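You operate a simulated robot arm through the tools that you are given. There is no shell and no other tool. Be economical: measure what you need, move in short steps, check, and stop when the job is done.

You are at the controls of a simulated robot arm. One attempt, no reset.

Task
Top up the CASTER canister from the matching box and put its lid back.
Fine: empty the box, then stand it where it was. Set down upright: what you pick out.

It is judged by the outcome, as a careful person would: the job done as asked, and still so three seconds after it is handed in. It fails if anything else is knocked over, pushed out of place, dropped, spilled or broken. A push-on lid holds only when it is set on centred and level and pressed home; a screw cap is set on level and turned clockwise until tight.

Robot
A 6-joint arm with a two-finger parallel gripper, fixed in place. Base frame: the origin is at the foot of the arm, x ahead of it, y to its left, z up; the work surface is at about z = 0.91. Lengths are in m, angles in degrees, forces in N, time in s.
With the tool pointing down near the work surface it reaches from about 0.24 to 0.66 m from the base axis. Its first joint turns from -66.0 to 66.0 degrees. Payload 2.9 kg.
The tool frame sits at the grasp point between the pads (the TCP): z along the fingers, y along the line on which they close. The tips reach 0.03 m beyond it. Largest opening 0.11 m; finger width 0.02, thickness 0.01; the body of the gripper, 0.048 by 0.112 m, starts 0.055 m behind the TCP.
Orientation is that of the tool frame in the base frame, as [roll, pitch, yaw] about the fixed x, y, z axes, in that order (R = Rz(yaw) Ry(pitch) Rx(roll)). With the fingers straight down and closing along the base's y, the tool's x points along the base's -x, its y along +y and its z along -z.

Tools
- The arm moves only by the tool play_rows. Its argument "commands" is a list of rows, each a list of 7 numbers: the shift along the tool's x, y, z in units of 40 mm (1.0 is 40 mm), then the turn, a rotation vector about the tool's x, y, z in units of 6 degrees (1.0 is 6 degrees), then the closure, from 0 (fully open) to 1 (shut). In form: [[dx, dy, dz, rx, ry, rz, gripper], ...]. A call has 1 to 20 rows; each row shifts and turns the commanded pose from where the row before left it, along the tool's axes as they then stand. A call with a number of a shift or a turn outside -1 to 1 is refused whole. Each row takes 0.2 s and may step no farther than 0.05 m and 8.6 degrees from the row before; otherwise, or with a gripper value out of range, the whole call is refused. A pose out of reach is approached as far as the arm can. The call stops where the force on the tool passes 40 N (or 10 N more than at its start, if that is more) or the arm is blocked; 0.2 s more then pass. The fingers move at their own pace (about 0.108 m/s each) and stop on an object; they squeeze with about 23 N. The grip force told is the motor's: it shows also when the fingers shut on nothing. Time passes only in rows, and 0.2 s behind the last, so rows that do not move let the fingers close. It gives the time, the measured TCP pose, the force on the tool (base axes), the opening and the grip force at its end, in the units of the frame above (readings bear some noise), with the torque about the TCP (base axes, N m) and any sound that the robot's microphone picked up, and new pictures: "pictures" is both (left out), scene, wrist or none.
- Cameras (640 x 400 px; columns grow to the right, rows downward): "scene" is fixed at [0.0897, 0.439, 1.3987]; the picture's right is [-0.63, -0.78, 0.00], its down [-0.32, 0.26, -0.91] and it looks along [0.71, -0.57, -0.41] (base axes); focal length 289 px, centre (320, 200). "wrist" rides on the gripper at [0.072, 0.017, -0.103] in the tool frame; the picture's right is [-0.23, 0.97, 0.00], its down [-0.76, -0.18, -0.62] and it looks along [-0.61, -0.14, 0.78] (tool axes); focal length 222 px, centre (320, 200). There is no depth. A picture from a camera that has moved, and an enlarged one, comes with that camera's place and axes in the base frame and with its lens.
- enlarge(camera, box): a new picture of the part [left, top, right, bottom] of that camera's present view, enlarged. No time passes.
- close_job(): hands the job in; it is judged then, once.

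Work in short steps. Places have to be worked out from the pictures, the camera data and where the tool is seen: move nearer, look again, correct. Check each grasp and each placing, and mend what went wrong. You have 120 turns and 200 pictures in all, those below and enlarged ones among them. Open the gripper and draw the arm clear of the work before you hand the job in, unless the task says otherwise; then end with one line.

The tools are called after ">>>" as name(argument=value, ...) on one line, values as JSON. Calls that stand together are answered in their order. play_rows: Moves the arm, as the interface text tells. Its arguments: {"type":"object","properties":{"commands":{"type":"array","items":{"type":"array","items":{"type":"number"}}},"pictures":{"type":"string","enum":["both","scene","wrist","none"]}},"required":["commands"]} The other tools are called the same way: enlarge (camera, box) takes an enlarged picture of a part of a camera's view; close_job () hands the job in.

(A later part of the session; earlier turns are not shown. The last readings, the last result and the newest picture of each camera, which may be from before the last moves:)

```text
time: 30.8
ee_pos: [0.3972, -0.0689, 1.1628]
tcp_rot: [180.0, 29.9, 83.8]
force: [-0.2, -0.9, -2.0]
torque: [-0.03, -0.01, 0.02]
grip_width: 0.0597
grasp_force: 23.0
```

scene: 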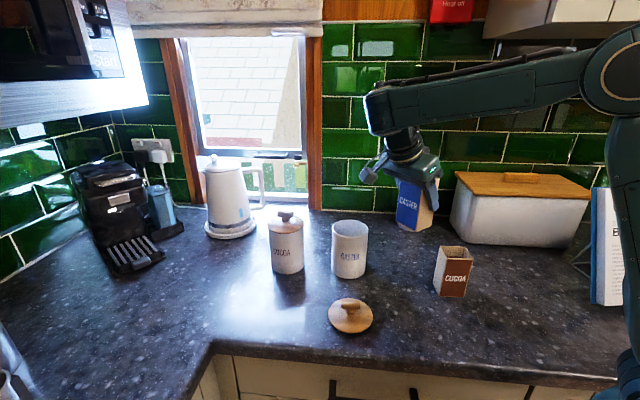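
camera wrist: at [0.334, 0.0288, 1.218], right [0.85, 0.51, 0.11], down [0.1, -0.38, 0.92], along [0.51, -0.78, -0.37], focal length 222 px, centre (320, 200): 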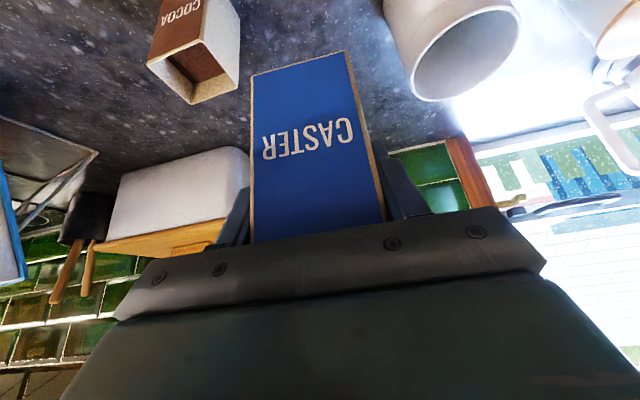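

Working well; continue to yaw ≈ 48°.

>>> play_rows(commands=[[0, 0, 0, 0.5, 0, 0.866, 0.7], [0, 0, 0, 0.5, 0, 0.866, 0.7], [0, 0, 0, 0.5, 0, 0.866, 0.7], [0, 0, 0, 0.5, 0, 0.866, 0.7], [0, 0, 0, 0.5, 0, 0.866, 0.7], [0, 0, 0, 0.5, 0, 0.866, 0.7], [0, 0, 0, 0, 0, 0, 0.7]])

```text
time: 32.4
ee_pos: [0.3732, -0.0796, 1.1156]
tcp_rot: [179.8, 29.7, 48.0]
force: [0.2, -1.5, -3.3]
torque: [0.0, 0.0, 0.0]
grip_width: 0.06
grasp_force: 22.6
out of reach, approached as far as the arm can: row 2, 3, 4, 5, 6
camera wrist: at [0.4628, -0.006, 1.1705], right [0.59, -0.8, 0.12], down [-0.37, -0.14, 0.92], along [-0.72, -0.59, -0.38], focal length 222 px, centre (320, 200)
```

scene: 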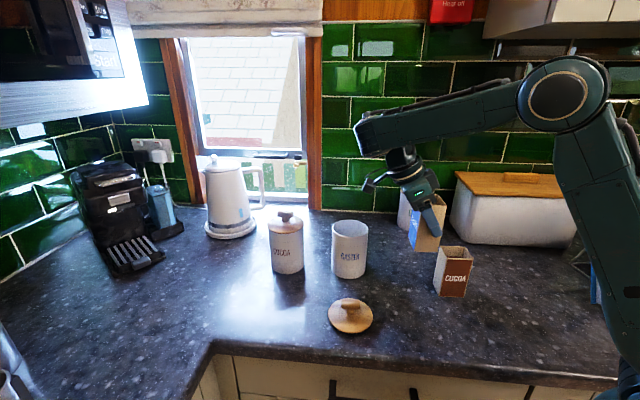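
wrist: 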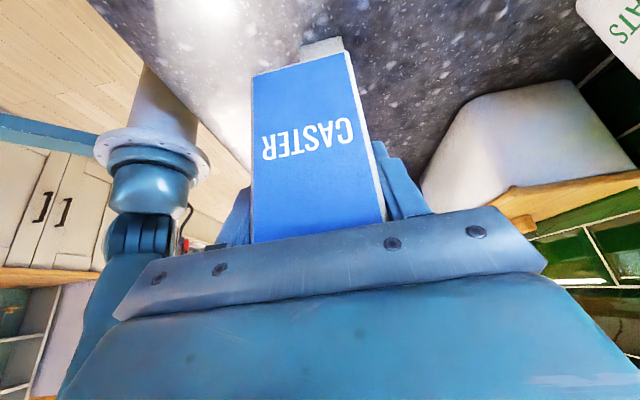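

That yaw with the back-tilt is out of reach. Reverse to yaw ≈ 84°, which worked, and pour in that direction.

>>> play_rows(commands=[[0, 0, 0, -0.5, 0, -0.866, 0.7], [0, 0, 0, -0.5, 0, -0.866, 0.7], [0, 0, 0, -0.5, 0, -0.866, 0.7], [0, 0, 0, -0.5, 0, -0.866, 0.7], [0, 0, 0, -0.5, 0, -0.866, 0.7], [0, 0, 0, -0.5, 0, -0.866, 0.7], [0, 0, 0, 0, 0, 0, 0.7]], pictures="scene")

```text
time: 34.0
ee_pos: [0.3734, -0.0793, 1.1161]
tcp_rot: [-180.0, 29.9, 84.2]
force: [-0.3, -0.1, -2.0]
torque: [0.01, -0.04, -0.04]
grip_width: 0.0598
grasp_force: 23.2
```

scene: 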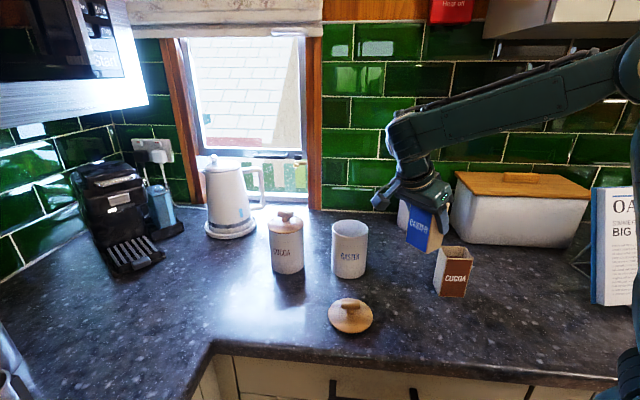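

Back to yaw 84°, grip intact. Raise a little and carry the box so its pouring lip is above the canister (centre ≈(0.538,-0.018)); TCP target ≈(0.543, 0.032, 1.15).

>>> play_rows(commands=[[-0.44, 0, -0.76, 0, 0, 0, 0.7], [0.276, 0.395, -0.16, 0, 0, 0, 0.7], [0.552, 0.79, -0.319, 0, 0, 0, 0.7], [0.552, 0.79, -0.319, 0, 0, 0, 0.7], [0.552, 0.79, -0.319, 0, 0, 0, 0.7], [0.552, 0.79, -0.319, 0, 0, 0, 0.7], [0.276, 0.395, -0.16, 0, 0, 0, 0.7], [0, 0, 0, 0, 0, 0, 0.7]])

```text
time: 35.8
ee_pos: [0.5021, 0.0072, 1.1019]
tcp_rot: [179.3, 29.8, 83.8]
force: [-0.9, -0.3, 25.1]
torque: [0.19, -0.26, -0.05]
grip_width: 0.0593
grasp_force: 23.2
out of reach, approached as far as the arm can: row 4, 5, 6, 7
camera wrist: at [0.5306, 0.1201, 1.156], right [0.95, -0.29, 0.12], down [-0.22, -0.33, 0.92], along [-0.23, -0.9, -0.38], focal length 222 px, centre (320, 200)
```

scene: 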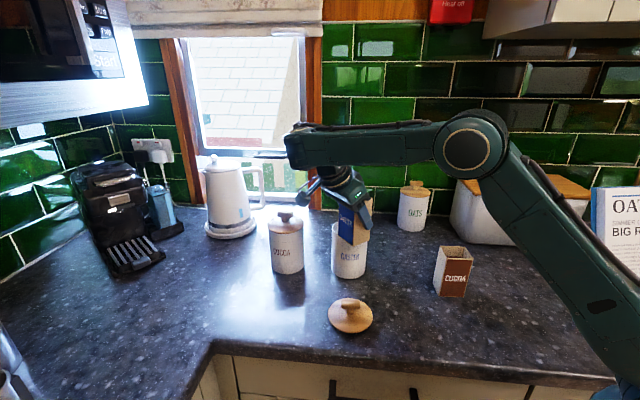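
wrist: 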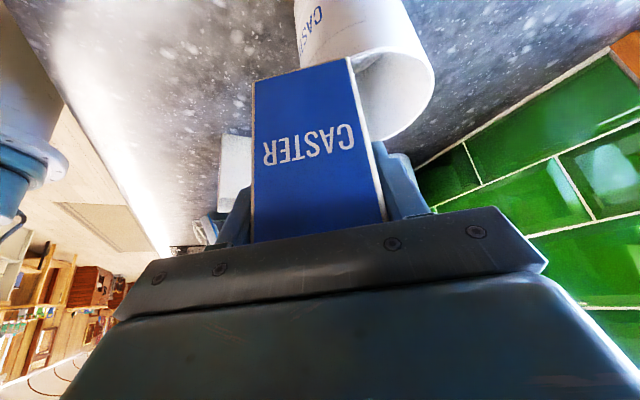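

The reach limit pulled the box down onto the canister rim (25 N). Immediately back off upward with slight retreat.

>>> play_rows(commands=[[-0.15, -0.03, -0.26, 0, 0, 0, 0.7], [-0.15, -0.05, -0.26, 0, 0, 0, 0.7], [0, 0, 0, 0, 0, 0, 0.7]])

```text
time: 36.6
ee_pos: [0.4901, 0.0022, 1.1122]
tcp_rot: [179.9, 29.9, 84.1]
force: [0.5, -0.1, -2.4]
torque: [0.0, 0.01, -0.01]
grip_width: 0.0598
grasp_force: 23.0
out of reach, approached as far as the arm can: row 1, 2
camera wrist: at [0.5182, 0.115, 1.166], right [0.95, -0.29, 0.12], down [-0.22, -0.33, 0.92], along [-0.23, -0.9, -0.38], focal length 222 px, centre (320, 200)
```

scene: 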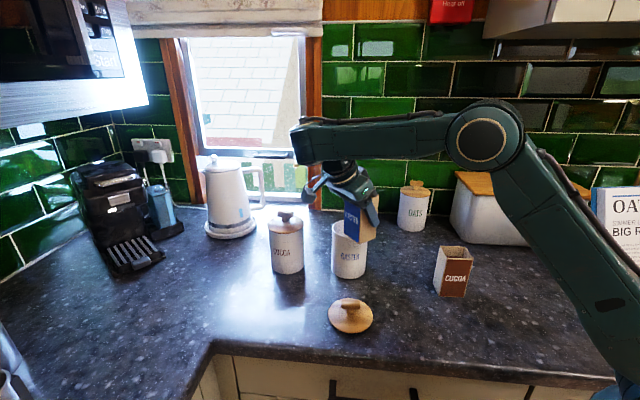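
wrist: 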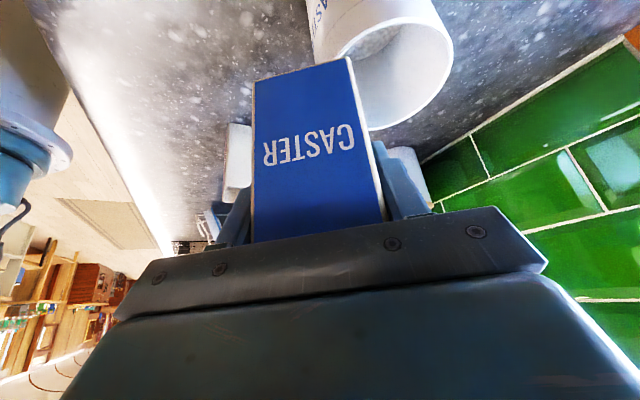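

Freed; the canister hasn't moved. The limit seems to be the wrist leaning outward, so I'll start easing the tilt toward pouring (12°, well below spilling), then raise.

>>> play_rows(commands=[[0, 0, 0, 0, 0.5, 0, 0.7], [0, -0.2, 0, 0, 0.75, 0, 0.7], [0, -0.2, 0, 0, 0.75, 0, 0.7], [-0.15, 0, -0.47, 0, 0, 0, 0.7], [-0.15, 0, -0.47, 0, 0, 0, 0.7], [0, 0, 0, 0, 0.5, 0, 0.7], [0, 0, 0, 0, 0.5, 0, 0.7], [0, 0, 0, 0, 0, 0, 0.7]])

>>> enlarge(camera="scene", box=[260, 140, 440, 290])

```text
time: 38.4
ee_pos: [0.4739, 0.0036, 1.1517]
tcp_rot: [-180.0, 11.9, 84.0]
force: [0.2, -0.8, -1.8]
torque: [0.02, -0.01, 0.0]
grip_width: 0.0598
grasp_force: 23.4
camera wrist: at [0.5002, 0.0949, 1.2381], right [0.95, -0.32, 0.05], down [-0.24, -0.59, 0.77], along [-0.22, -0.74, -0.64], focal length 222 px, centre (320, 200)
```

scene: 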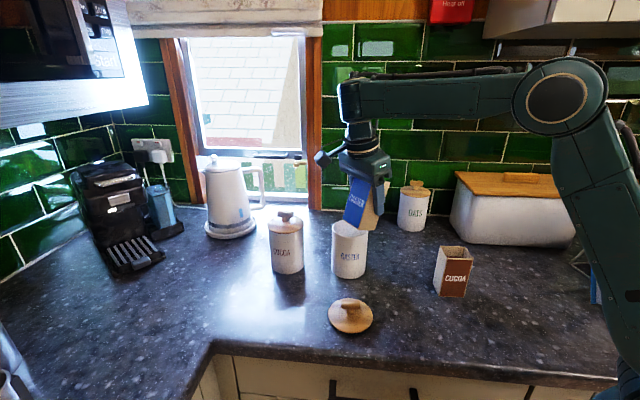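
wrist: 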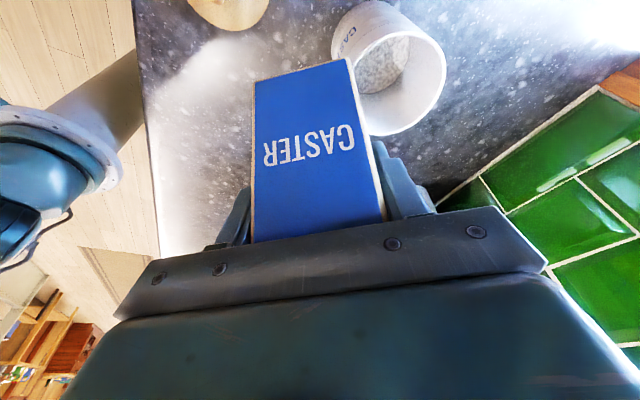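

```text
2.67 times, centred on (350, 215) of scene
camera zoom: at [0.0897, 0.439, 1.3987], right [-0.63, -0.78, 0.0], down [-0.32, 0.26, -0.91], along [0.71, -0.57, -0.41], focal length 771 px, centre (240, 160)
```

zoom: 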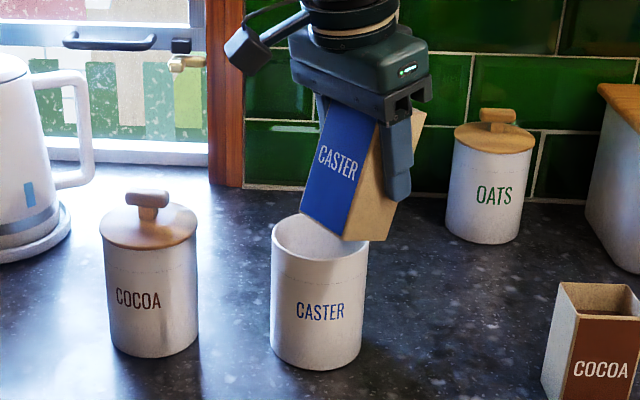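

Clear now at z 1.15 with an 18° box tilt. Move over so the lip is above the canister.

>>> play_rows(commands=[[0.286, 0.547, -0.06, 0, 0, 0, 0.7], [0.286, 0.547, -0.06, 0, 0, 0, 0.7], [0.286, 0.547, -0.06, 0, 0, 0, 0.7], [0, 0, 0, 0, 0, 0, 0.7]])

```text
time: 39.4
ee_pos: [0.5021, 0.0175, 1.1456]
tcp_rot: [179.6, 11.9, 84.0]
force: [0.2, 0.3, -2.0]
torque: [-0.01, -0.01, 0.02]
grip_width: 0.0599
grasp_force: 23.5
out of reach, approached as far as the arm can: row 2, 3
camera wrist: at [0.5286, 0.108, 1.2317], right [0.95, -0.32, 0.05], down [-0.24, -0.6, 0.77], along [-0.22, -0.74, -0.64], focal length 222 px, centre (320, 200)
```

scene: 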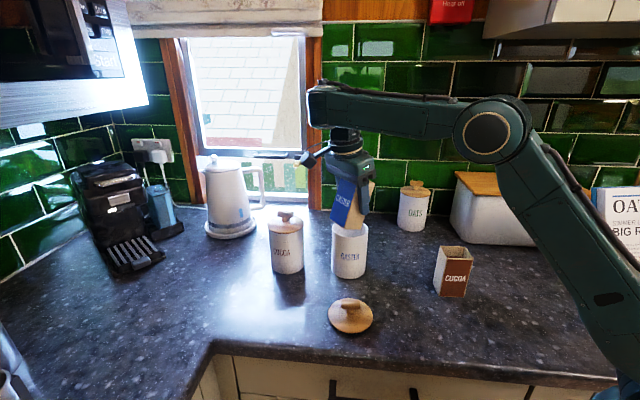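
wrist: 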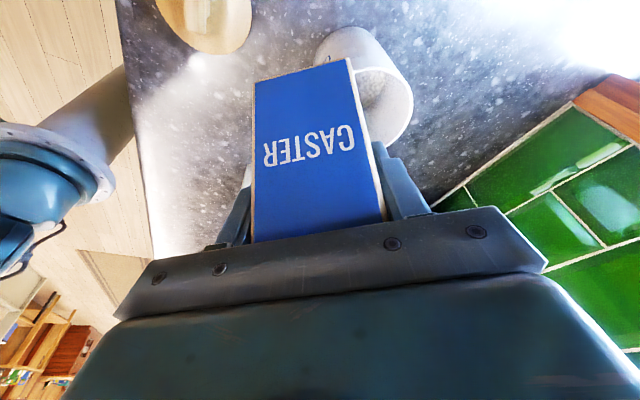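

Still limited while leaning outward. Ease to 24° box tilt, then shift forward so the lip is well over the canister.

>>> play_rows(commands=[[0, 0, 0, 0, 0.5, 0, 0.7], [0, 0.2, 0, 0, 0.5, 0, 0.7], [0.1, 0.35, 0, 0, 0, 0, 0.7], [0.1, 0.35, 0, 0, 0, 0, 0.7], [0, 0, 0, 0, 0, 0, 0.7]], pictures="scene")

>>> enlarge(camera="scene", box=[260, 140, 440, 290])

```text
time: 40.6
ee_pos: [0.5293, 0.0313, 1.139]
tcp_rot: [180.0, 5.9, 84.0]
force: [-0.1, 0.3, -2.4]
torque: [-0.01, -0.02, 0.02]
grip_width: 0.06
grasp_force: 22.9
out of reach, approached as far as the arm can: row 4
```

scene: 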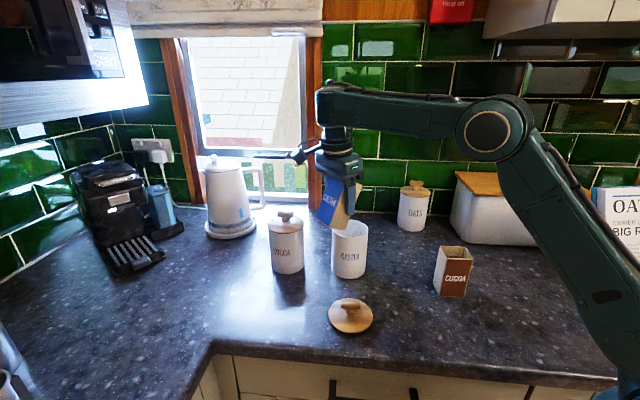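

```text
2.67 times, centred on (350, 215) of scene
camera zoom: at [0.0897, 0.439, 1.3987], right [-0.63, -0.78, 0.0], down [-0.32, 0.26, -0.91], along [0.71, -0.57, -0.41], focal length 771 px, centre (240, 160)
```

zoom: 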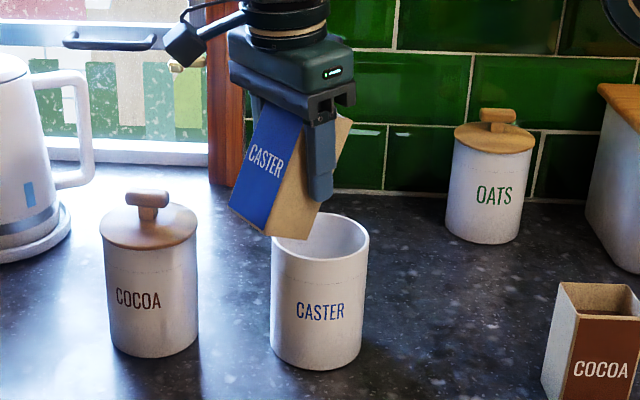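

Lip is over the mouth. Increase tilt to 36°, centring a bit, and check.

>>> play_rows(commands=[[0, 0, 0, 0, 0.7, 0, 0.7], [0, 0.1, 0, 0, 0.7, 0, 0.7], [-0.1, 0.2, 0, 0, 0.6, 0, 0.7], [0, 0, 0, 0, 0, 0, 0.7]])

>>> enlarge(camera="scene", box=[260, 140, 440, 290])

```text
time: 41.6
ee_pos: [0.5498, 0.0167, 1.1439]
tcp_rot: [179.9, -6.1, 84.0]
force: [-0.7, 0.7, -2.1]
torque: [-0.01, 0.01, 0.01]
grip_width: 0.0602
grasp_force: 23.0
camera wrist: at [0.5739, 0.076, 1.2551], right [0.95, -0.33, -0.02], down [-0.26, -0.8, 0.54], along [-0.19, -0.5, -0.84], focal length 222 px, centre (320, 200)
```

scene: 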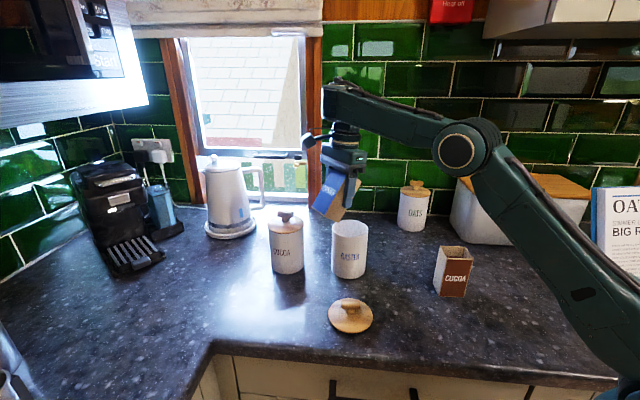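
wrist: 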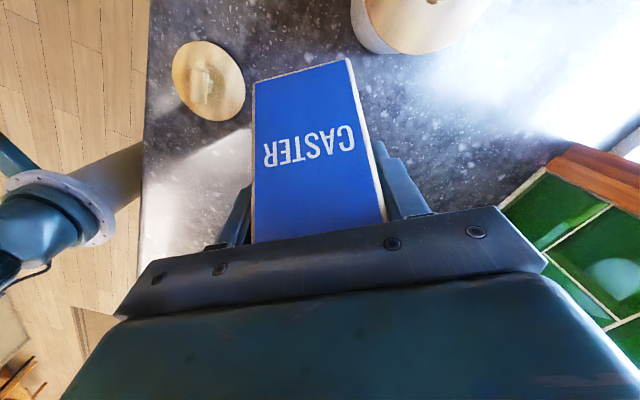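

```text
2.67 times, centred on (350, 215) of scene
camera zoom: at [0.0897, 0.439, 1.3987], right [-0.63, -0.78, 0.0], down [-0.32, 0.26, -0.91], along [0.71, -0.57, -0.41], focal length 771 px, centre (240, 160)
```

zoom: 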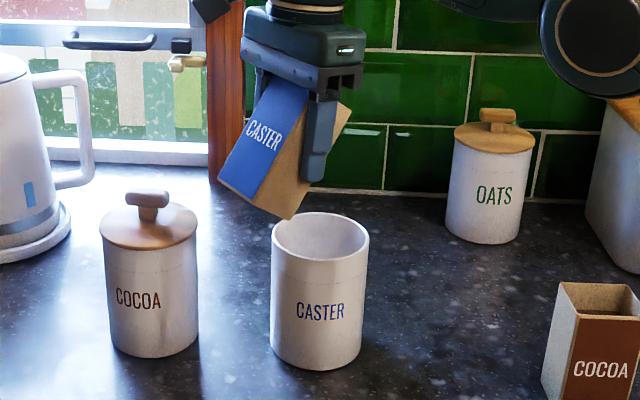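

Everything is in reach again. Lower toward the mouth (TCP z≈1.097) and centre the lip.

>>> play_rows(commands=[[0, -0.1, 0.6, 0, 0, 0, 0.7], [0, -0.1, 0.58, 0, 0, 0, 0.7], [0, 0, 0, 0, 1, 0, 0.7], [0, 0, 0, 0, 1, 0, 0.7], [0, 0, 0, 0, 0, 0, 0.7]])

>>> enlarge(camera="scene", box=[260, 140, 440, 290])

```text
time: 42.8
ee_pos: [0.5718, 0.0204, 1.1186]
tcp_rot: [-179.9, -18.1, 84.2]
force: [1.3, -0.2, -2.4]
torque: [-0.03, 0.03, -0.01]
grip_width: 0.0598
grasp_force: 22.5
out of reach, approached as far as the arm can: row 1, 2, 3, 4
camera wrist: at [0.5942, 0.0562, 1.2396], right [0.95, -0.32, -0.07], down [-0.27, -0.89, 0.36], along [-0.18, -0.32, -0.93], focal length 222 px, centre (320, 200)
```

scene: 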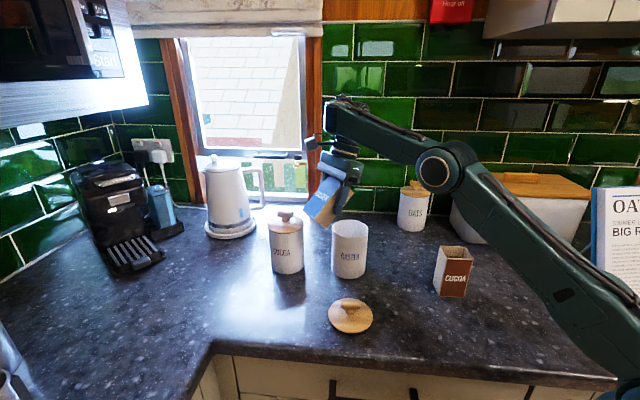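
wrist: 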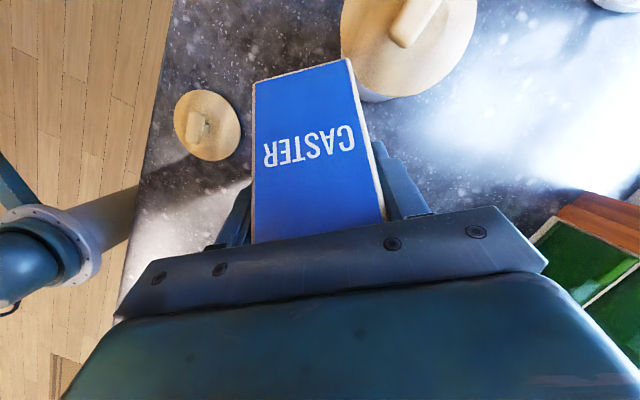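

```text
2.67 times, centred on (350, 215) of scene
camera zoom: at [0.0897, 0.439, 1.3987], right [-0.63, -0.78, 0.0], down [-0.32, 0.26, -0.91], along [0.71, -0.57, -0.41], focal length 771 px, centre (240, 160)
```

zoom: 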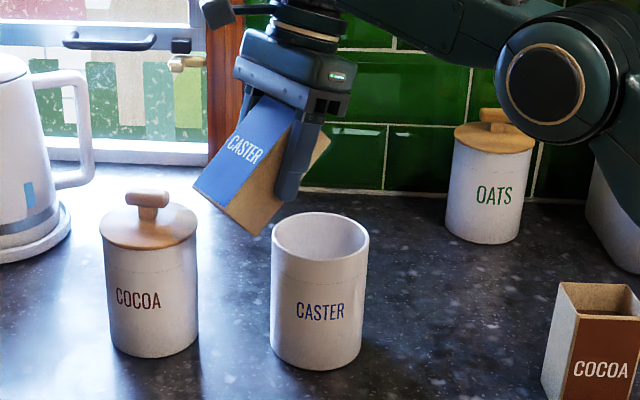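

Reading the pattern, the last wrist joint is near its limit on this side, distorting the arm. I'll raise, ease the tilt back, and then rotate the other way round to pour from the opposite yaw.

>>> play_rows(commands=[[0.15, -0.3, -0.47, 0, 0, 0, 0.7], [0.15, -0.3, -0.47, 0, -0.7, 0, 0.7], [0, -0.3, 0, 0, -1, 0, 0.7], [0, -0.3, 0, 0, -1, 0, 0.7], [0, -0.3, 0, 0, -1, 0, 0.7], [0, -0.3, 0, 0, -0.8, 0, 0.7], [0, 0, 0, 0, 0, 0, 0.7]])

```text
time: 44.4
ee_pos: [0.4945, 0.0377, 1.1543]
tcp_rot: [179.9, 9.0, 84.0]
force: [0.2, 0.0, -3.2]
torque: [-0.03, 0.01, -0.03]
grip_width: 0.0601
grasp_force: 23.0
out of reach, approached as far as the arm can: row 6
camera wrist: at [0.5209, 0.1239, 1.2449], right [0.95, -0.32, 0.04], down [-0.25, -0.63, 0.73], along [-0.21, -0.7, -0.68], focal length 222 px, centre (320, 200)
```

scene: 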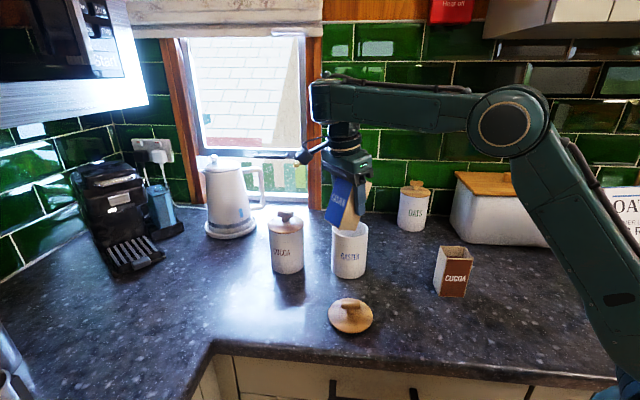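
wrist: 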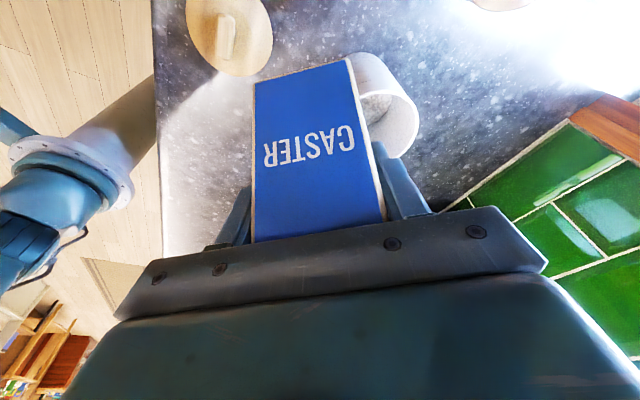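

Rotate the other way (positive yaw), first 90°.

>>> play_rows(commands=[[-0.08, -0.4, -0.5, -0.156, 0, -0.988, 0.7], [0, -0.4, 0, -0.156, 0, -0.988, 0.7], [0, 0, 0, -0.156, 0, -0.988, 0.7], [0, 0, 0, -0.156, 0, -0.988, 0.7], [0, 0, 0, -0.156, 0, -0.988, 0.7], [0, 0, 0, -0.156, 0, -0.988, 0.7], [0, 0, 0, -0.156, 0, -0.988, 0.7], [0, 0, 0, -0.156, 0, -0.988, 0.7], [0, 0, 0, -0.156, 0, -0.988, 0.7], [0, 0, 0, -0.156, 0, -0.988, 0.7], [0, 0, 0, -0.156, 0, -0.988, 0.7], [0, 0, 0, -0.156, 0, -0.988, 0.7], [0, 0, 0, -0.156, 0, -0.988, 0.7], [0, 0, 0, -0.156, 0, -0.988, 0.7], [0, 0, 0, -0.156, 0, -0.988, 0.7], [0, 0, 0, -0.156, 0, -0.988, 0.7]], pictures="scene")

```text
time: 47.8
ee_pos: [0.4632, 0.0394, 1.1734]
tcp_rot: [179.8, 9.0, -179.8]
force: [0.3, -0.9, -3.1]
torque: [0.0, -0.02, 0.02]
grip_width: 0.0603
grasp_force: 23.3
```

scene: 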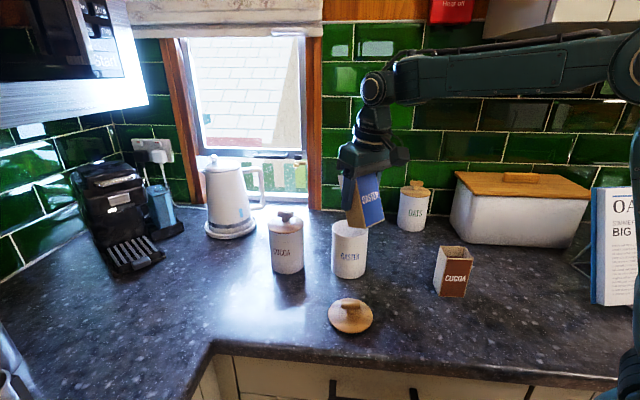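

All in reach now. Continue rotating toward yaw ≈ −66°.

>>> play_rows(commands=[[0, 0, 0, -0.156, 0, -0.988, 0.7], [0, 0, 0, -0.156, 0, -0.988, 0.7], [0, 0, 0, -0.156, 0, -0.988, 0.7], [0, 0, 0, -0.156, 0, -0.988, 0.7], [0, 0, 0, -0.156, 0, -0.988, 0.7], [0, 0, 0, -0.156, 0, -0.988, 0.7], [0, 0, 0, -0.156, 0, -0.988, 0.7], [0, 0, 0, -0.156, 0, -0.988, 0.7], [0, 0, 0, -0.156, 0, -0.988, 0.7], [0, 0, 0, -0.156, 0, -0.988, 0.7], [0, 0, 0, -0.156, 0, -0.988, 0.7], [0, 0, 0, -0.156, 0, -0.988, 0.7], [0, 0, 0, -0.156, 0, -0.988, 0.7], [0, 0, 0, -0.156, 0, -0.988, 0.7], [0, 0, 0, -0.156, 0, -0.988, 0.7], [0, 0, 0, -0.156, 0, -0.988, 0.7], [0, 0, 0, -0.156, 0, -0.988, 0.7], [0, 0, 0, -0.156, 0, -0.988, 0.7], [0, 0, 0, -0.156, 0, -0.988, 0.7]])

```text
time: 51.8
ee_pos: [0.4601, 0.039, 1.1705]
tcp_rot: [-179.6, 8.9, -65.7]
force: [0.7, 0.3, -2.2]
torque: [0.02, -0.01, 0.02]
grip_width: 0.0599
grasp_force: 23.0
out of reach, approached as far as the arm can: row 19
camera wrist: at [0.4811, -0.0472, 1.2621], right [-0.98, -0.19, 0.03], down [-0.11, 0.67, 0.73], along [-0.16, 0.72, -0.68], focal length 222 px, centre (320, 200)
```

scene: 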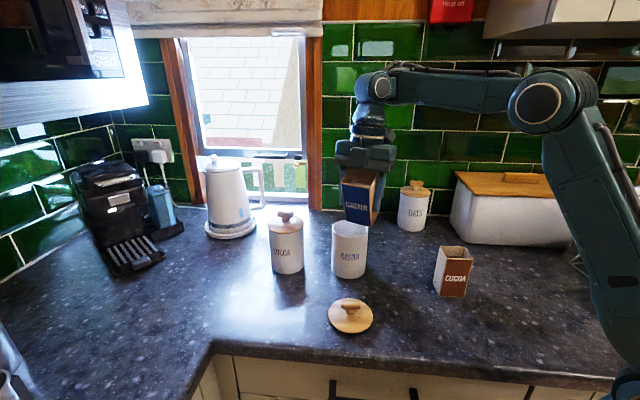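
wrist: 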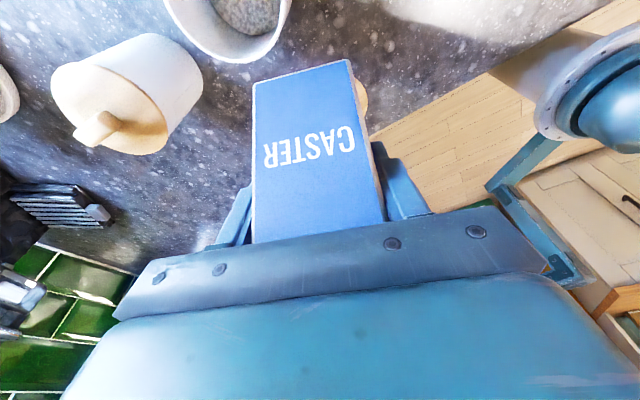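

Limit on this side is near −70°, so use yaw −84° with margin. Rotate back 18° and carry the box so the lip is over the canister from the other side.

>>> play_rows(commands=[[0, 0, 0, 0.156, 0, 0.988, 0.7], [0, 0, 0, 0.156, 0, 0.988, 0.7], [0, 0, 0, 0.156, 0, 0.988, 0.7], [0.71, -0.446, -0.11, 0, 0, 0, 0.7], [0.71, -0.446, -0.11, 0, 0, 0, 0.7], [0.71, -0.446, -0.11, 0, 0, 0, 0.7], [0.71, -0.446, -0.11, 0, 0, 0, 0.7], [0, 0, 0, 0, 0, 0, 0.7]])

>>> enlarge(camera="scene", box=[260, 140, 440, 290])

```text
time: 53.6
ee_pos: [0.4906, -0.0343, 1.1579]
tcp_rot: [-179.8, 9.0, -83.8]
force: [-0.4, -0.2, -2.0]
torque: [0.01, 0.0, 0.02]
grip_width: 0.0596
grasp_force: 23.4
out of reach, approached as far as the arm can: row 5, 6, 7
camera wrist: at [0.4826, -0.1236, 1.249], right [-0.99, 0.12, 0.03], down [0.1, 0.67, 0.74], along [0.07, 0.73, -0.68], focal length 222 px, centre (320, 200)
```

scene: 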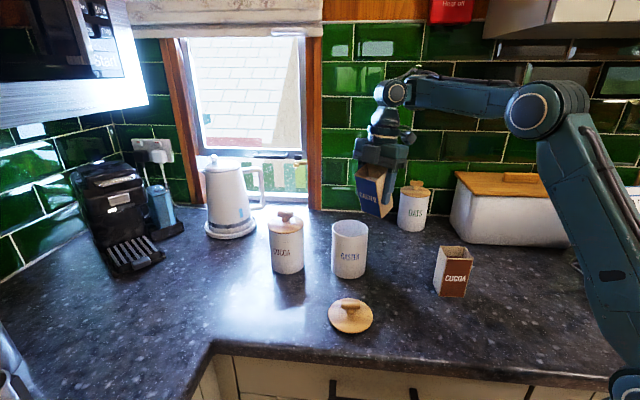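
wrist: 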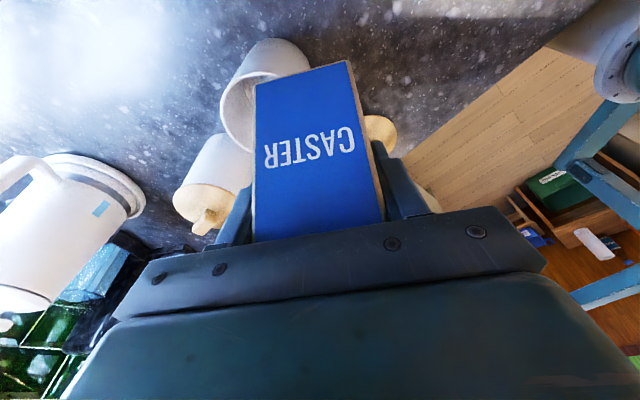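

```text
2.67 times, centred on (350, 215) of scene
camera zoom: at [0.0897, 0.439, 1.3987], right [-0.63, -0.78, 0.0], down [-0.32, 0.26, -0.91], along [0.71, -0.57, -0.41], focal length 771 px, centre (240, 160)
```

zoom: 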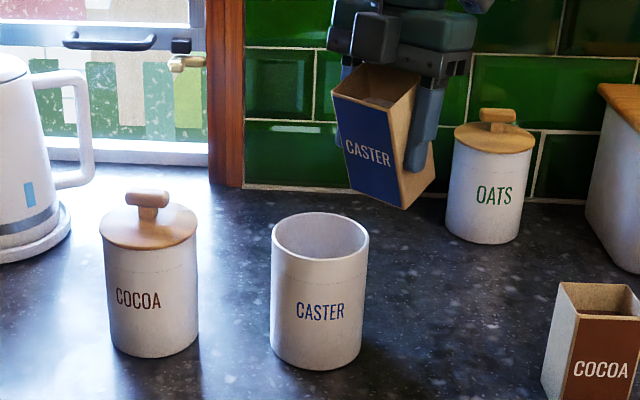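

J6-type limit again (about ±95° relative to arm azimuth). The right side (palm toward −y) is freer of obstacles if I keep yaw ≈ 97° and reduce it as the lean grows, so I rotate back that way.

>>> play_rows(commands=[[-0.4, 0.6, -0.2, 0.156, 0, 0.988, 0.7], [-0.4, 0.6, -0.2, 0.156, 0, 0.988, 0.7], [0, 0, 0, 0.156, 0, 0.988, 0.7], [0, 0, 0, 0.156, 0, 0.988, 0.7], [0, 0, 0, 0.156, 0, 0.988, 0.7], [0, 0, 0, 0.156, 0, 0.988, 0.7], [0, 0, 0, 0.156, 0, 0.988, 0.7], [0, 0, 0, 0.156, 0, 0.988, 0.7], [0, 0, 0, 0.156, 0, 0.988, 0.7], [0, 0, 0, 0.156, 0, 0.988, 0.7], [0, 0, 0, 0.156, 0, 0.988, 0.7], [0, 0, 0, 0.156, 0, 0.988, 0.7], [0, 0, 0, 0.156, 0, 0.988, 0.7], [0, 0, 0, 0.156, 0, 0.988, 0.7], [0, 0, 0, 0.156, 0, 0.988, 0.7], [0, 0, 0, 0.156, 0, 0.988, 0.7], [0, 0, 0, 0, 0, 0, 0.7]], pictures="none")

>>> play_rows(commands=[[0, 0, 0, 0.156, 0, 0.988, 0.7], [0, 0, 0, 0.156, 0, 0.988, 0.7], [0, 0, 0, 0.156, 0, 0.988, 0.7], [0, 0, 0, 0.156, 0, 0.988, 0.7], [0, 0, 0, 0.156, 0, 0.988, 0.7], [0, 0, 0, 0.156, 0, 0.988, 0.7], [0, 0, 0, 0.156, 0, 0.988, 0.7], [0, 0, 0, 0.156, 0, 0.988, 0.7], [0, 0, 0, 0.156, 0, 0.988, 0.7], [0, 0, 0, 0.156, 0, 0.988, 0.7], [0, 0, 0, 0.156, 0, 0.988, 0.7], [0, 0, 0, 0.156, 0, 0.988, 0.7], [0, 0, 0, 0.156, 0, 0.988, 0.7], [0, 0, 0, 0, 0, 0, 0.7]], pictures="both")

```text
time: 57.2
ee_pos: [0.441, -0.0085, 1.1793]
tcp_rot: [179.8, 9.0, -180.0]
force: [0.3, 0.0, -2.3]
torque: [0.02, -0.01, -0.05]
grip_width: 0.06
grasp_force: 22.6
```

```text
time: 60.2
ee_pos: [0.439, -0.0089, 1.1792]
tcp_rot: [179.9, 9.0, 102.0]
force: [-0.4, -0.3, -2.5]
torque: [-0.04, 0.01, 0.02]
grip_width: 0.0601
grasp_force: 23.5
camera wrist: at [0.4385, 0.0818, 1.2699], right [1.0, -0.02, 0.04], down [-0.04, -0.68, 0.73], along [0.01, -0.73, -0.68], focal length 222 px, centre (320, 200)
```

scene: 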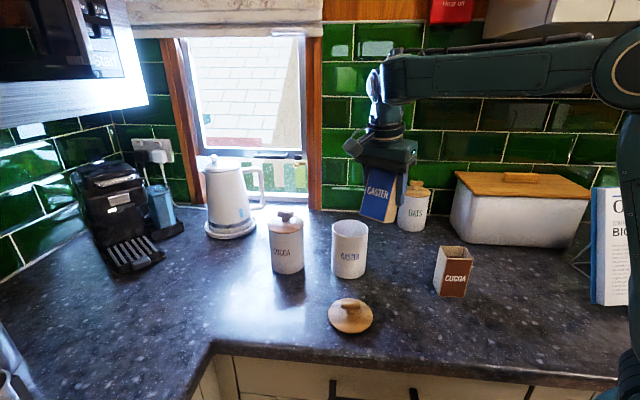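
wrist: 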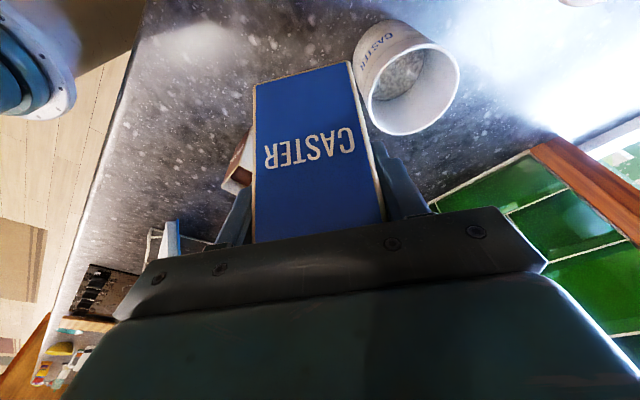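

Yaw 102° reached cleanly. Move over the canister: TCP ≈(0.529, 0.026, 1.134).

>>> play_rows(commands=[[0.187, 0.794, 0.1, 0, 0, 0, 0.7], [0.187, 0.794, 0.3, 0, 0, 0, 0.7], [0.187, 0.794, 0.5, 0, 0, 0, 0.7], [0, 0, 0, 0, 0, 0, 0.7]])

```text
time: 61.2
ee_pos: [0.5297, 0.0289, 1.1389]
tcp_rot: [179.8, 9.0, 102.1]
force: [0.6, 0.0, -3.5]
torque: [-0.02, -0.02, 0.0]
grip_width: 0.06
grasp_force: 22.2
camera wrist: at [0.5289, 0.1177, 1.2301], right [1.0, -0.02, 0.04], down [-0.04, -0.68, 0.73], along [0.01, -0.73, -0.68], focal length 222 px, centre (320, 200)
```

scene: 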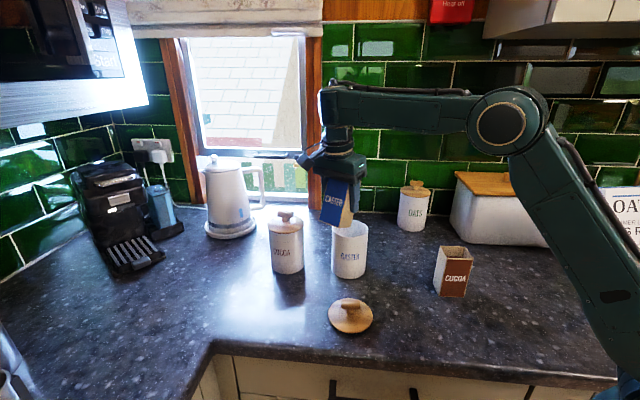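
wrist: 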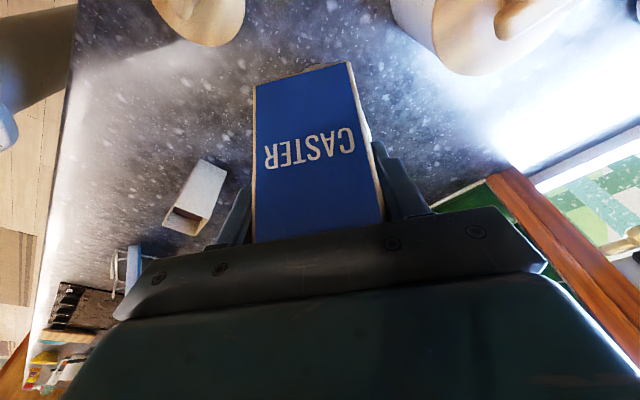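

In reach. Tilt to about 51° with slight yaw reduction, lowering a bit.

>>> play_rows(commands=[[0, 0.04, 0.1, 0.05, 1, 0.36, 0.7], [0, 0.04, 0.1, 0.02, 1, 0.36, 0.7], [0, 0.04, 0.15, -0.02, 1, 0.36, 0.7], [0, 0.04, 0.15, -0.05, 1, 0.36, 0.7], [-0.05, 0.04, 0.15, -0.09, 1, 0.36, 0.7], [0, 0, 0, 0, 0, 0, 0.7]])

>>> enlarge(camera="scene", box=[260, 140, 440, 290])

```text
time: 62.6
ee_pos: [0.5362, 0.0283, 1.1127]
tcp_rot: [-179.6, -20.9, 90.9]
force: [0.2, -0.1, -3.2]
torque: [-0.03, -0.04, 0.02]
grip_width: 0.0598
grasp_force: 23.5
camera wrist: at [0.5533, 0.0605, 1.2347], right [0.98, -0.19, -0.09], down [-0.16, -0.94, 0.31], along [-0.14, -0.29, -0.95], focal length 222 px, centre (320, 200)
```

scene: 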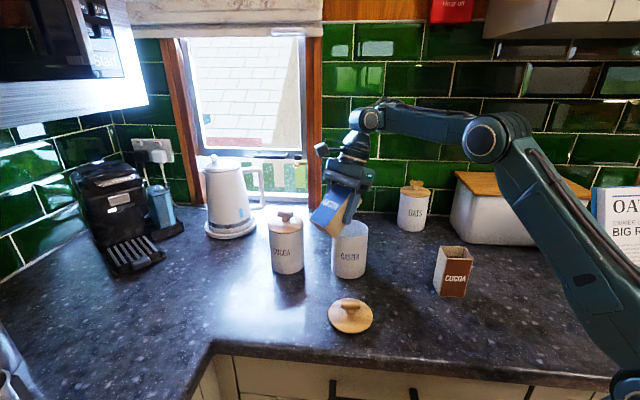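
wrist: 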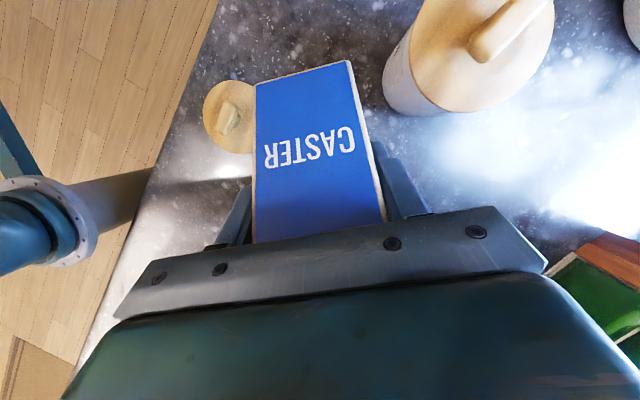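

```text
2.67 times, centred on (350, 215) of scene
camera zoom: at [0.0898, 0.4389, 1.3987], right [-0.63, -0.78, 0.0], down [-0.32, 0.26, -0.91], along [0.71, -0.57, -0.41], focal length 771 px, centre (240, 160)
```

zoom: 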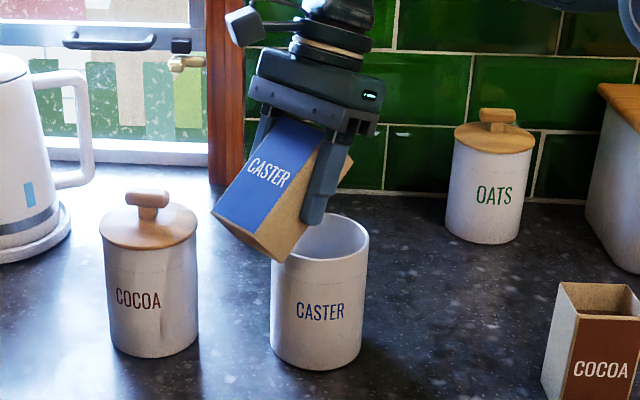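

Geometry is good: lip over the middle. Tilt on slowly to ~75°.

>>> play_rows(commands=[[-0.03, 0, 0.06, -0.1, 0.8, 0.2, 0.7], [-0.03, 0, 0.06, -0.1, 0.8, 0.2, 0.7], [-0.04, 0, 0.06, -0.12, 0.8, 0.2, 0.7], [-0.05, 0, 0.06, -0.14, 0.8, 0.2, 0.7], [-0.05, 0, 0.05, -0.15, 0.8, 0.2, 0.7], [0, 0, 0, 0, 0, 0, 0.7]])

>>> enlarge(camera="scene", box=[260, 140, 440, 290])

```text
time: 64.0
ee_pos: [0.5378, 0.0284, 1.1002]
tcp_rot: [-178.9, -44.9, 83.4]
force: [0.0, 0.3, -1.6]
torque: [-0.03, -0.01, -0.02]
grip_width: 0.0599
grasp_force: 23.4
camera wrist: at [0.5543, 0.0052, 1.2239], right [0.95, -0.26, -0.17], down [-0.28, -0.96, -0.1], along [-0.14, 0.14, -0.98], focal length 222 px, centre (320, 200)
```

scene: 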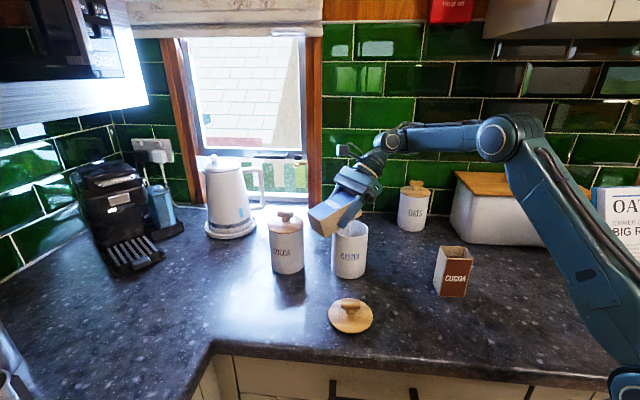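
wrist: 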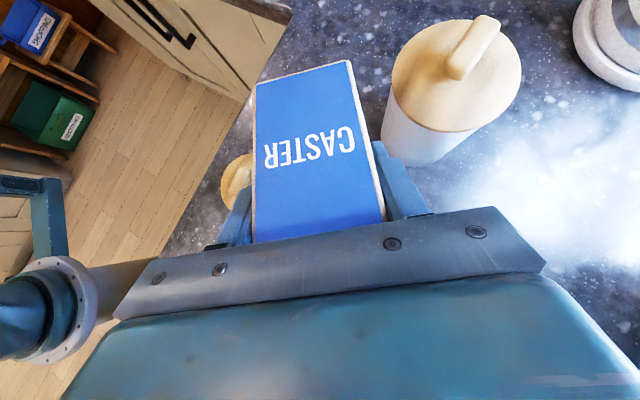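

```text
2.67 times, centred on (350, 215) of scene
camera zoom: at [0.0897, 0.439, 1.3987], right [-0.63, -0.78, 0.0], down [-0.32, 0.26, -0.91], along [0.71, -0.57, -0.41], focal length 771 px, centre (240, 160)
```

zoom: 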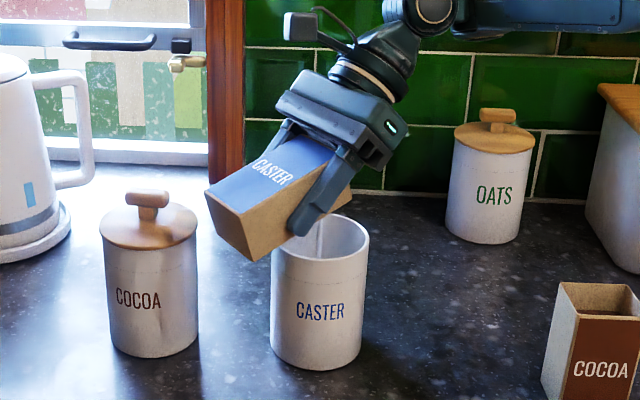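

A sugar stream is visible falling into the canister. Continue slowly to ~99°, keeping the lip centred.

>>> play_rows(commands=[[0, 0, 0, 0, 0, 0, 0.7], [-0.02, 0, -0.03, -0.13, 0.8, 0.1, 0.7], [0, 0, 0, 0, 0, 0, 0.7], [-0.02, 0, -0.03, -0.13, 0.8, 0.1, 0.7], [0, 0, 0, 0, 0, 0, 0.7], [-0.03, 0, -0.04, -0.14, 0.8, 0.09, 0.7], [0, 0, 0, 0, 0, 0, 0.7], [-0.03, 0, -0.05, -0.15, 0.8, 0.08, 0.7], [0, 0, 0, 0, 0, 0, 0.7], [-0.03, 0, -0.06, -0.16, 0.8, 0.07, 0.7], [0, 0, 0, 0, 0, 0, 0.7]])

>>> enlarge(camera="scene", box=[260, 140, 440, 290])

```text
time: 66.4
ee_pos: [0.5182, 0.049, 1.0764]
tcp_rot: [-178.6, -68.5, 77.4]
force: [-0.2, -0.4, -1.1]
torque: [-0.02, 0.01, -0.02]
grip_width: 0.0597
grasp_force: 22.5
out of reach, approached as far as the arm can: row 4, 6, 8, 10
camera wrist: at [0.5223, -0.0218, 1.1811], right [0.94, -0.27, -0.22], down [-0.35, -0.81, -0.48], along [-0.05, 0.53, -0.85], focal length 222 px, centre (320, 200)
```

scene: 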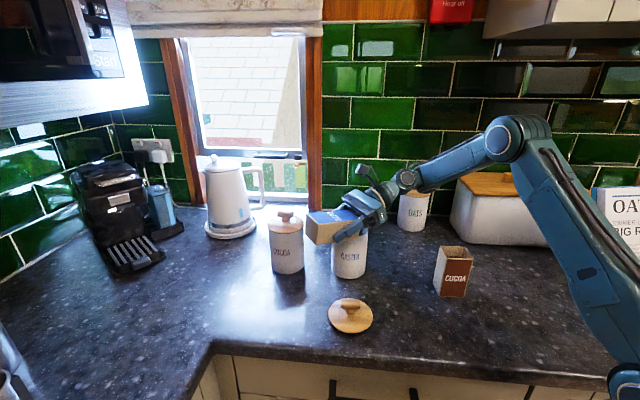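
wrist: 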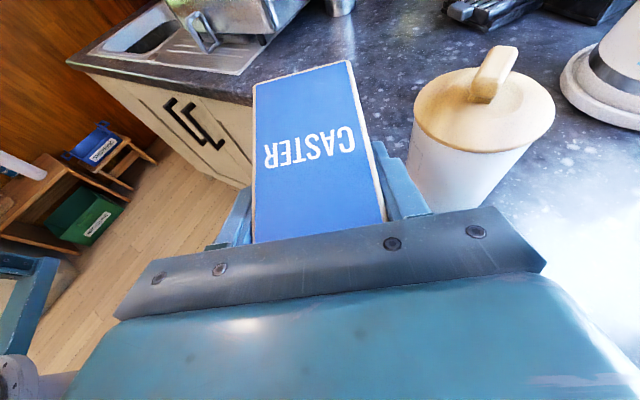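

```text
2.67 times, centred on (350, 215) of scene
camera zoom: at [0.0897, 0.439, 1.3987], right [-0.63, -0.78, 0.0], down [-0.32, 0.26, -0.91], along [0.71, -0.57, -0.41], focal length 771 px, centre (240, 160)
```

zoom: 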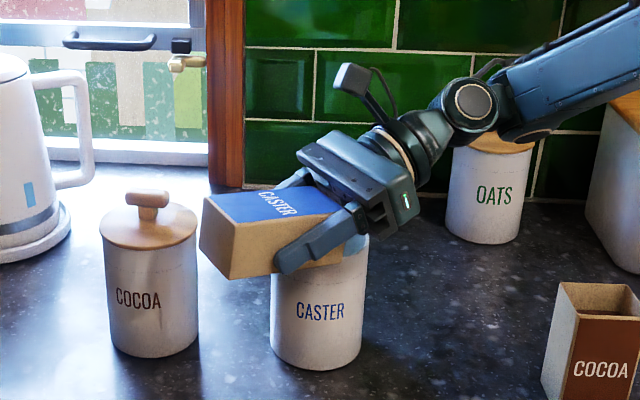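

A different limit pulled the box off-target (lip near rim edge). Immediately reverse tilt and recentre/raise.

>>> play_rows(commands=[[0.17, 0.2, -0.15, 0.12, -0.9, -0.08, 0.7], [0.07, 0.25, -0.2, 0.12, -0.9, -0.08, 0.7], [0.05, 0.25, -0.2, 0.12, -0.9, -0.08, 0.7], [0.02, 0.13, -0.1, 0, -0.4, 0, 0.7], [0, 0, 0, 0, 0, 0, 0.7]])

>>> enlarge(camera="scene", box=[260, 140, 440, 290])

```text
time: 67.6
ee_pos: [0.5475, 0.0267, 1.0993]
tcp_rot: [-179.3, -50.2, 81.1]
force: [-0.6, 0.3, -1.2]
torque: [-0.04, -0.03, -0.02]
grip_width: 0.0598
grasp_force: 23.0
camera wrist: at [0.5608, -0.0078, 1.2208], right [0.94, -0.29, -0.18], down [-0.32, -0.93, -0.19], along [-0.11, 0.23, -0.97], focal length 222 px, centre (320, 200)
```

scene: 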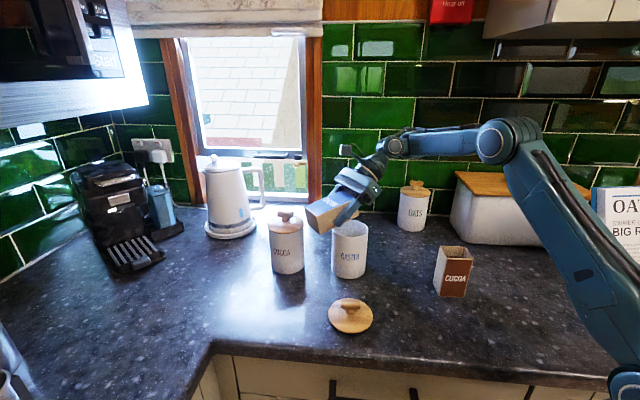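
wrist: 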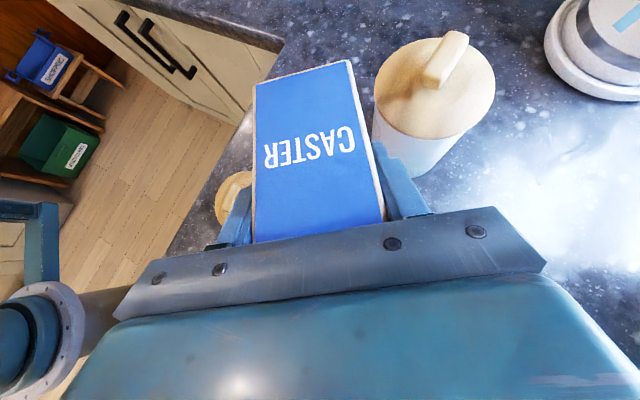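

```text
2.67 times, centred on (350, 215) of scene
camera zoom: at [0.0897, 0.439, 1.3987], right [-0.63, -0.78, 0.0], down [-0.32, 0.26, -0.91], along [0.71, -0.57, -0.41], focal length 771 px, centre (240, 160)
```

zoom: 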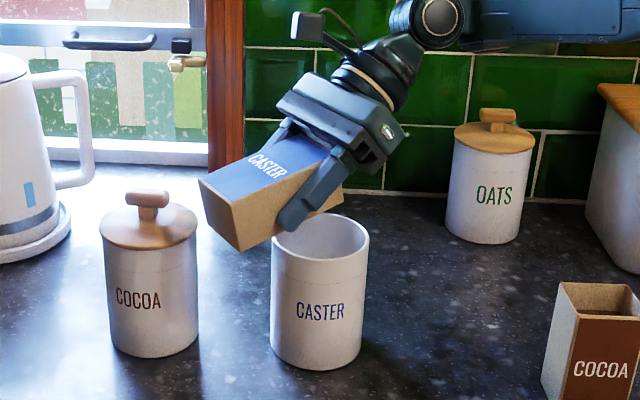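

Sugar weight has dropped (≈2.4→1.2 N), no spill visible. To empty fully I need a bigger tilt than this wrist side allows, so: bring the box upright over the canister, then regrip with the opposite lean and pour in the arm's natural outward direction.

>>> play_rows(commands=[[0.18, 0, -0.17, 0.31, -1, -0.29, 0.7], [0.165, 0, -0.19, 0.27, -1, -0.32, 0.7], [0.145, 0, -0.2, 0.24, -1, -0.34, 0.7], [0.12, 0, -0.22, 0.2, -1, -0.37, 0.7], [0, 0, 0, 0.16, -1, -0.39, 0.7], [0, 0, 0, 0.12, -1, -0.4, 0.7], [0, -0.2, 0, 0.08, -1, -0.41, 0.7], [0, -0.3, 0, 0.04, -1, -0.42, 0.7], [0, 0, 0, 0, 0, 0, 0.7]])

```text
time: 69.6
ee_pos: [0.5061, 0.0343, 1.1182]
tcp_rot: [-179.8, -2.4, 101.8]
force: [0.1, -0.7, -1.3]
torque: [0.0, -0.02, 0.02]
grip_width: 0.0596
grasp_force: 23.0
out of reach, approached as far as the arm can: row 1, 2, 3, 4
camera wrist: at [0.5089, 0.1044, 1.2236], right [1.0, -0.02, -0.01], down [-0.01, -0.81, 0.59], along [-0.02, -0.59, -0.81], focal length 222 px, centre (320, 200)
```

scene: 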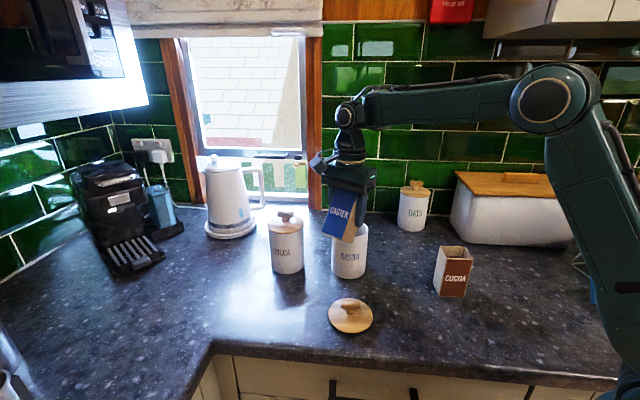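
wrist: 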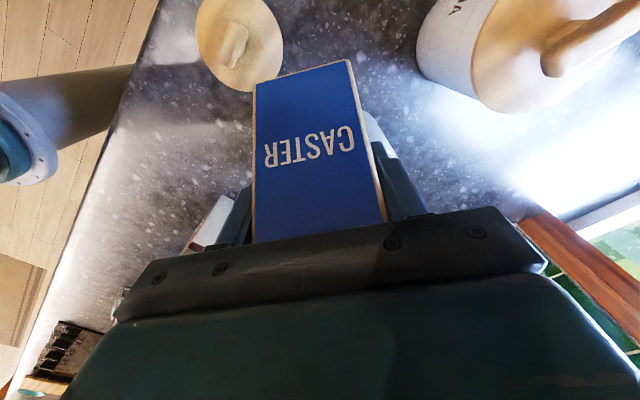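

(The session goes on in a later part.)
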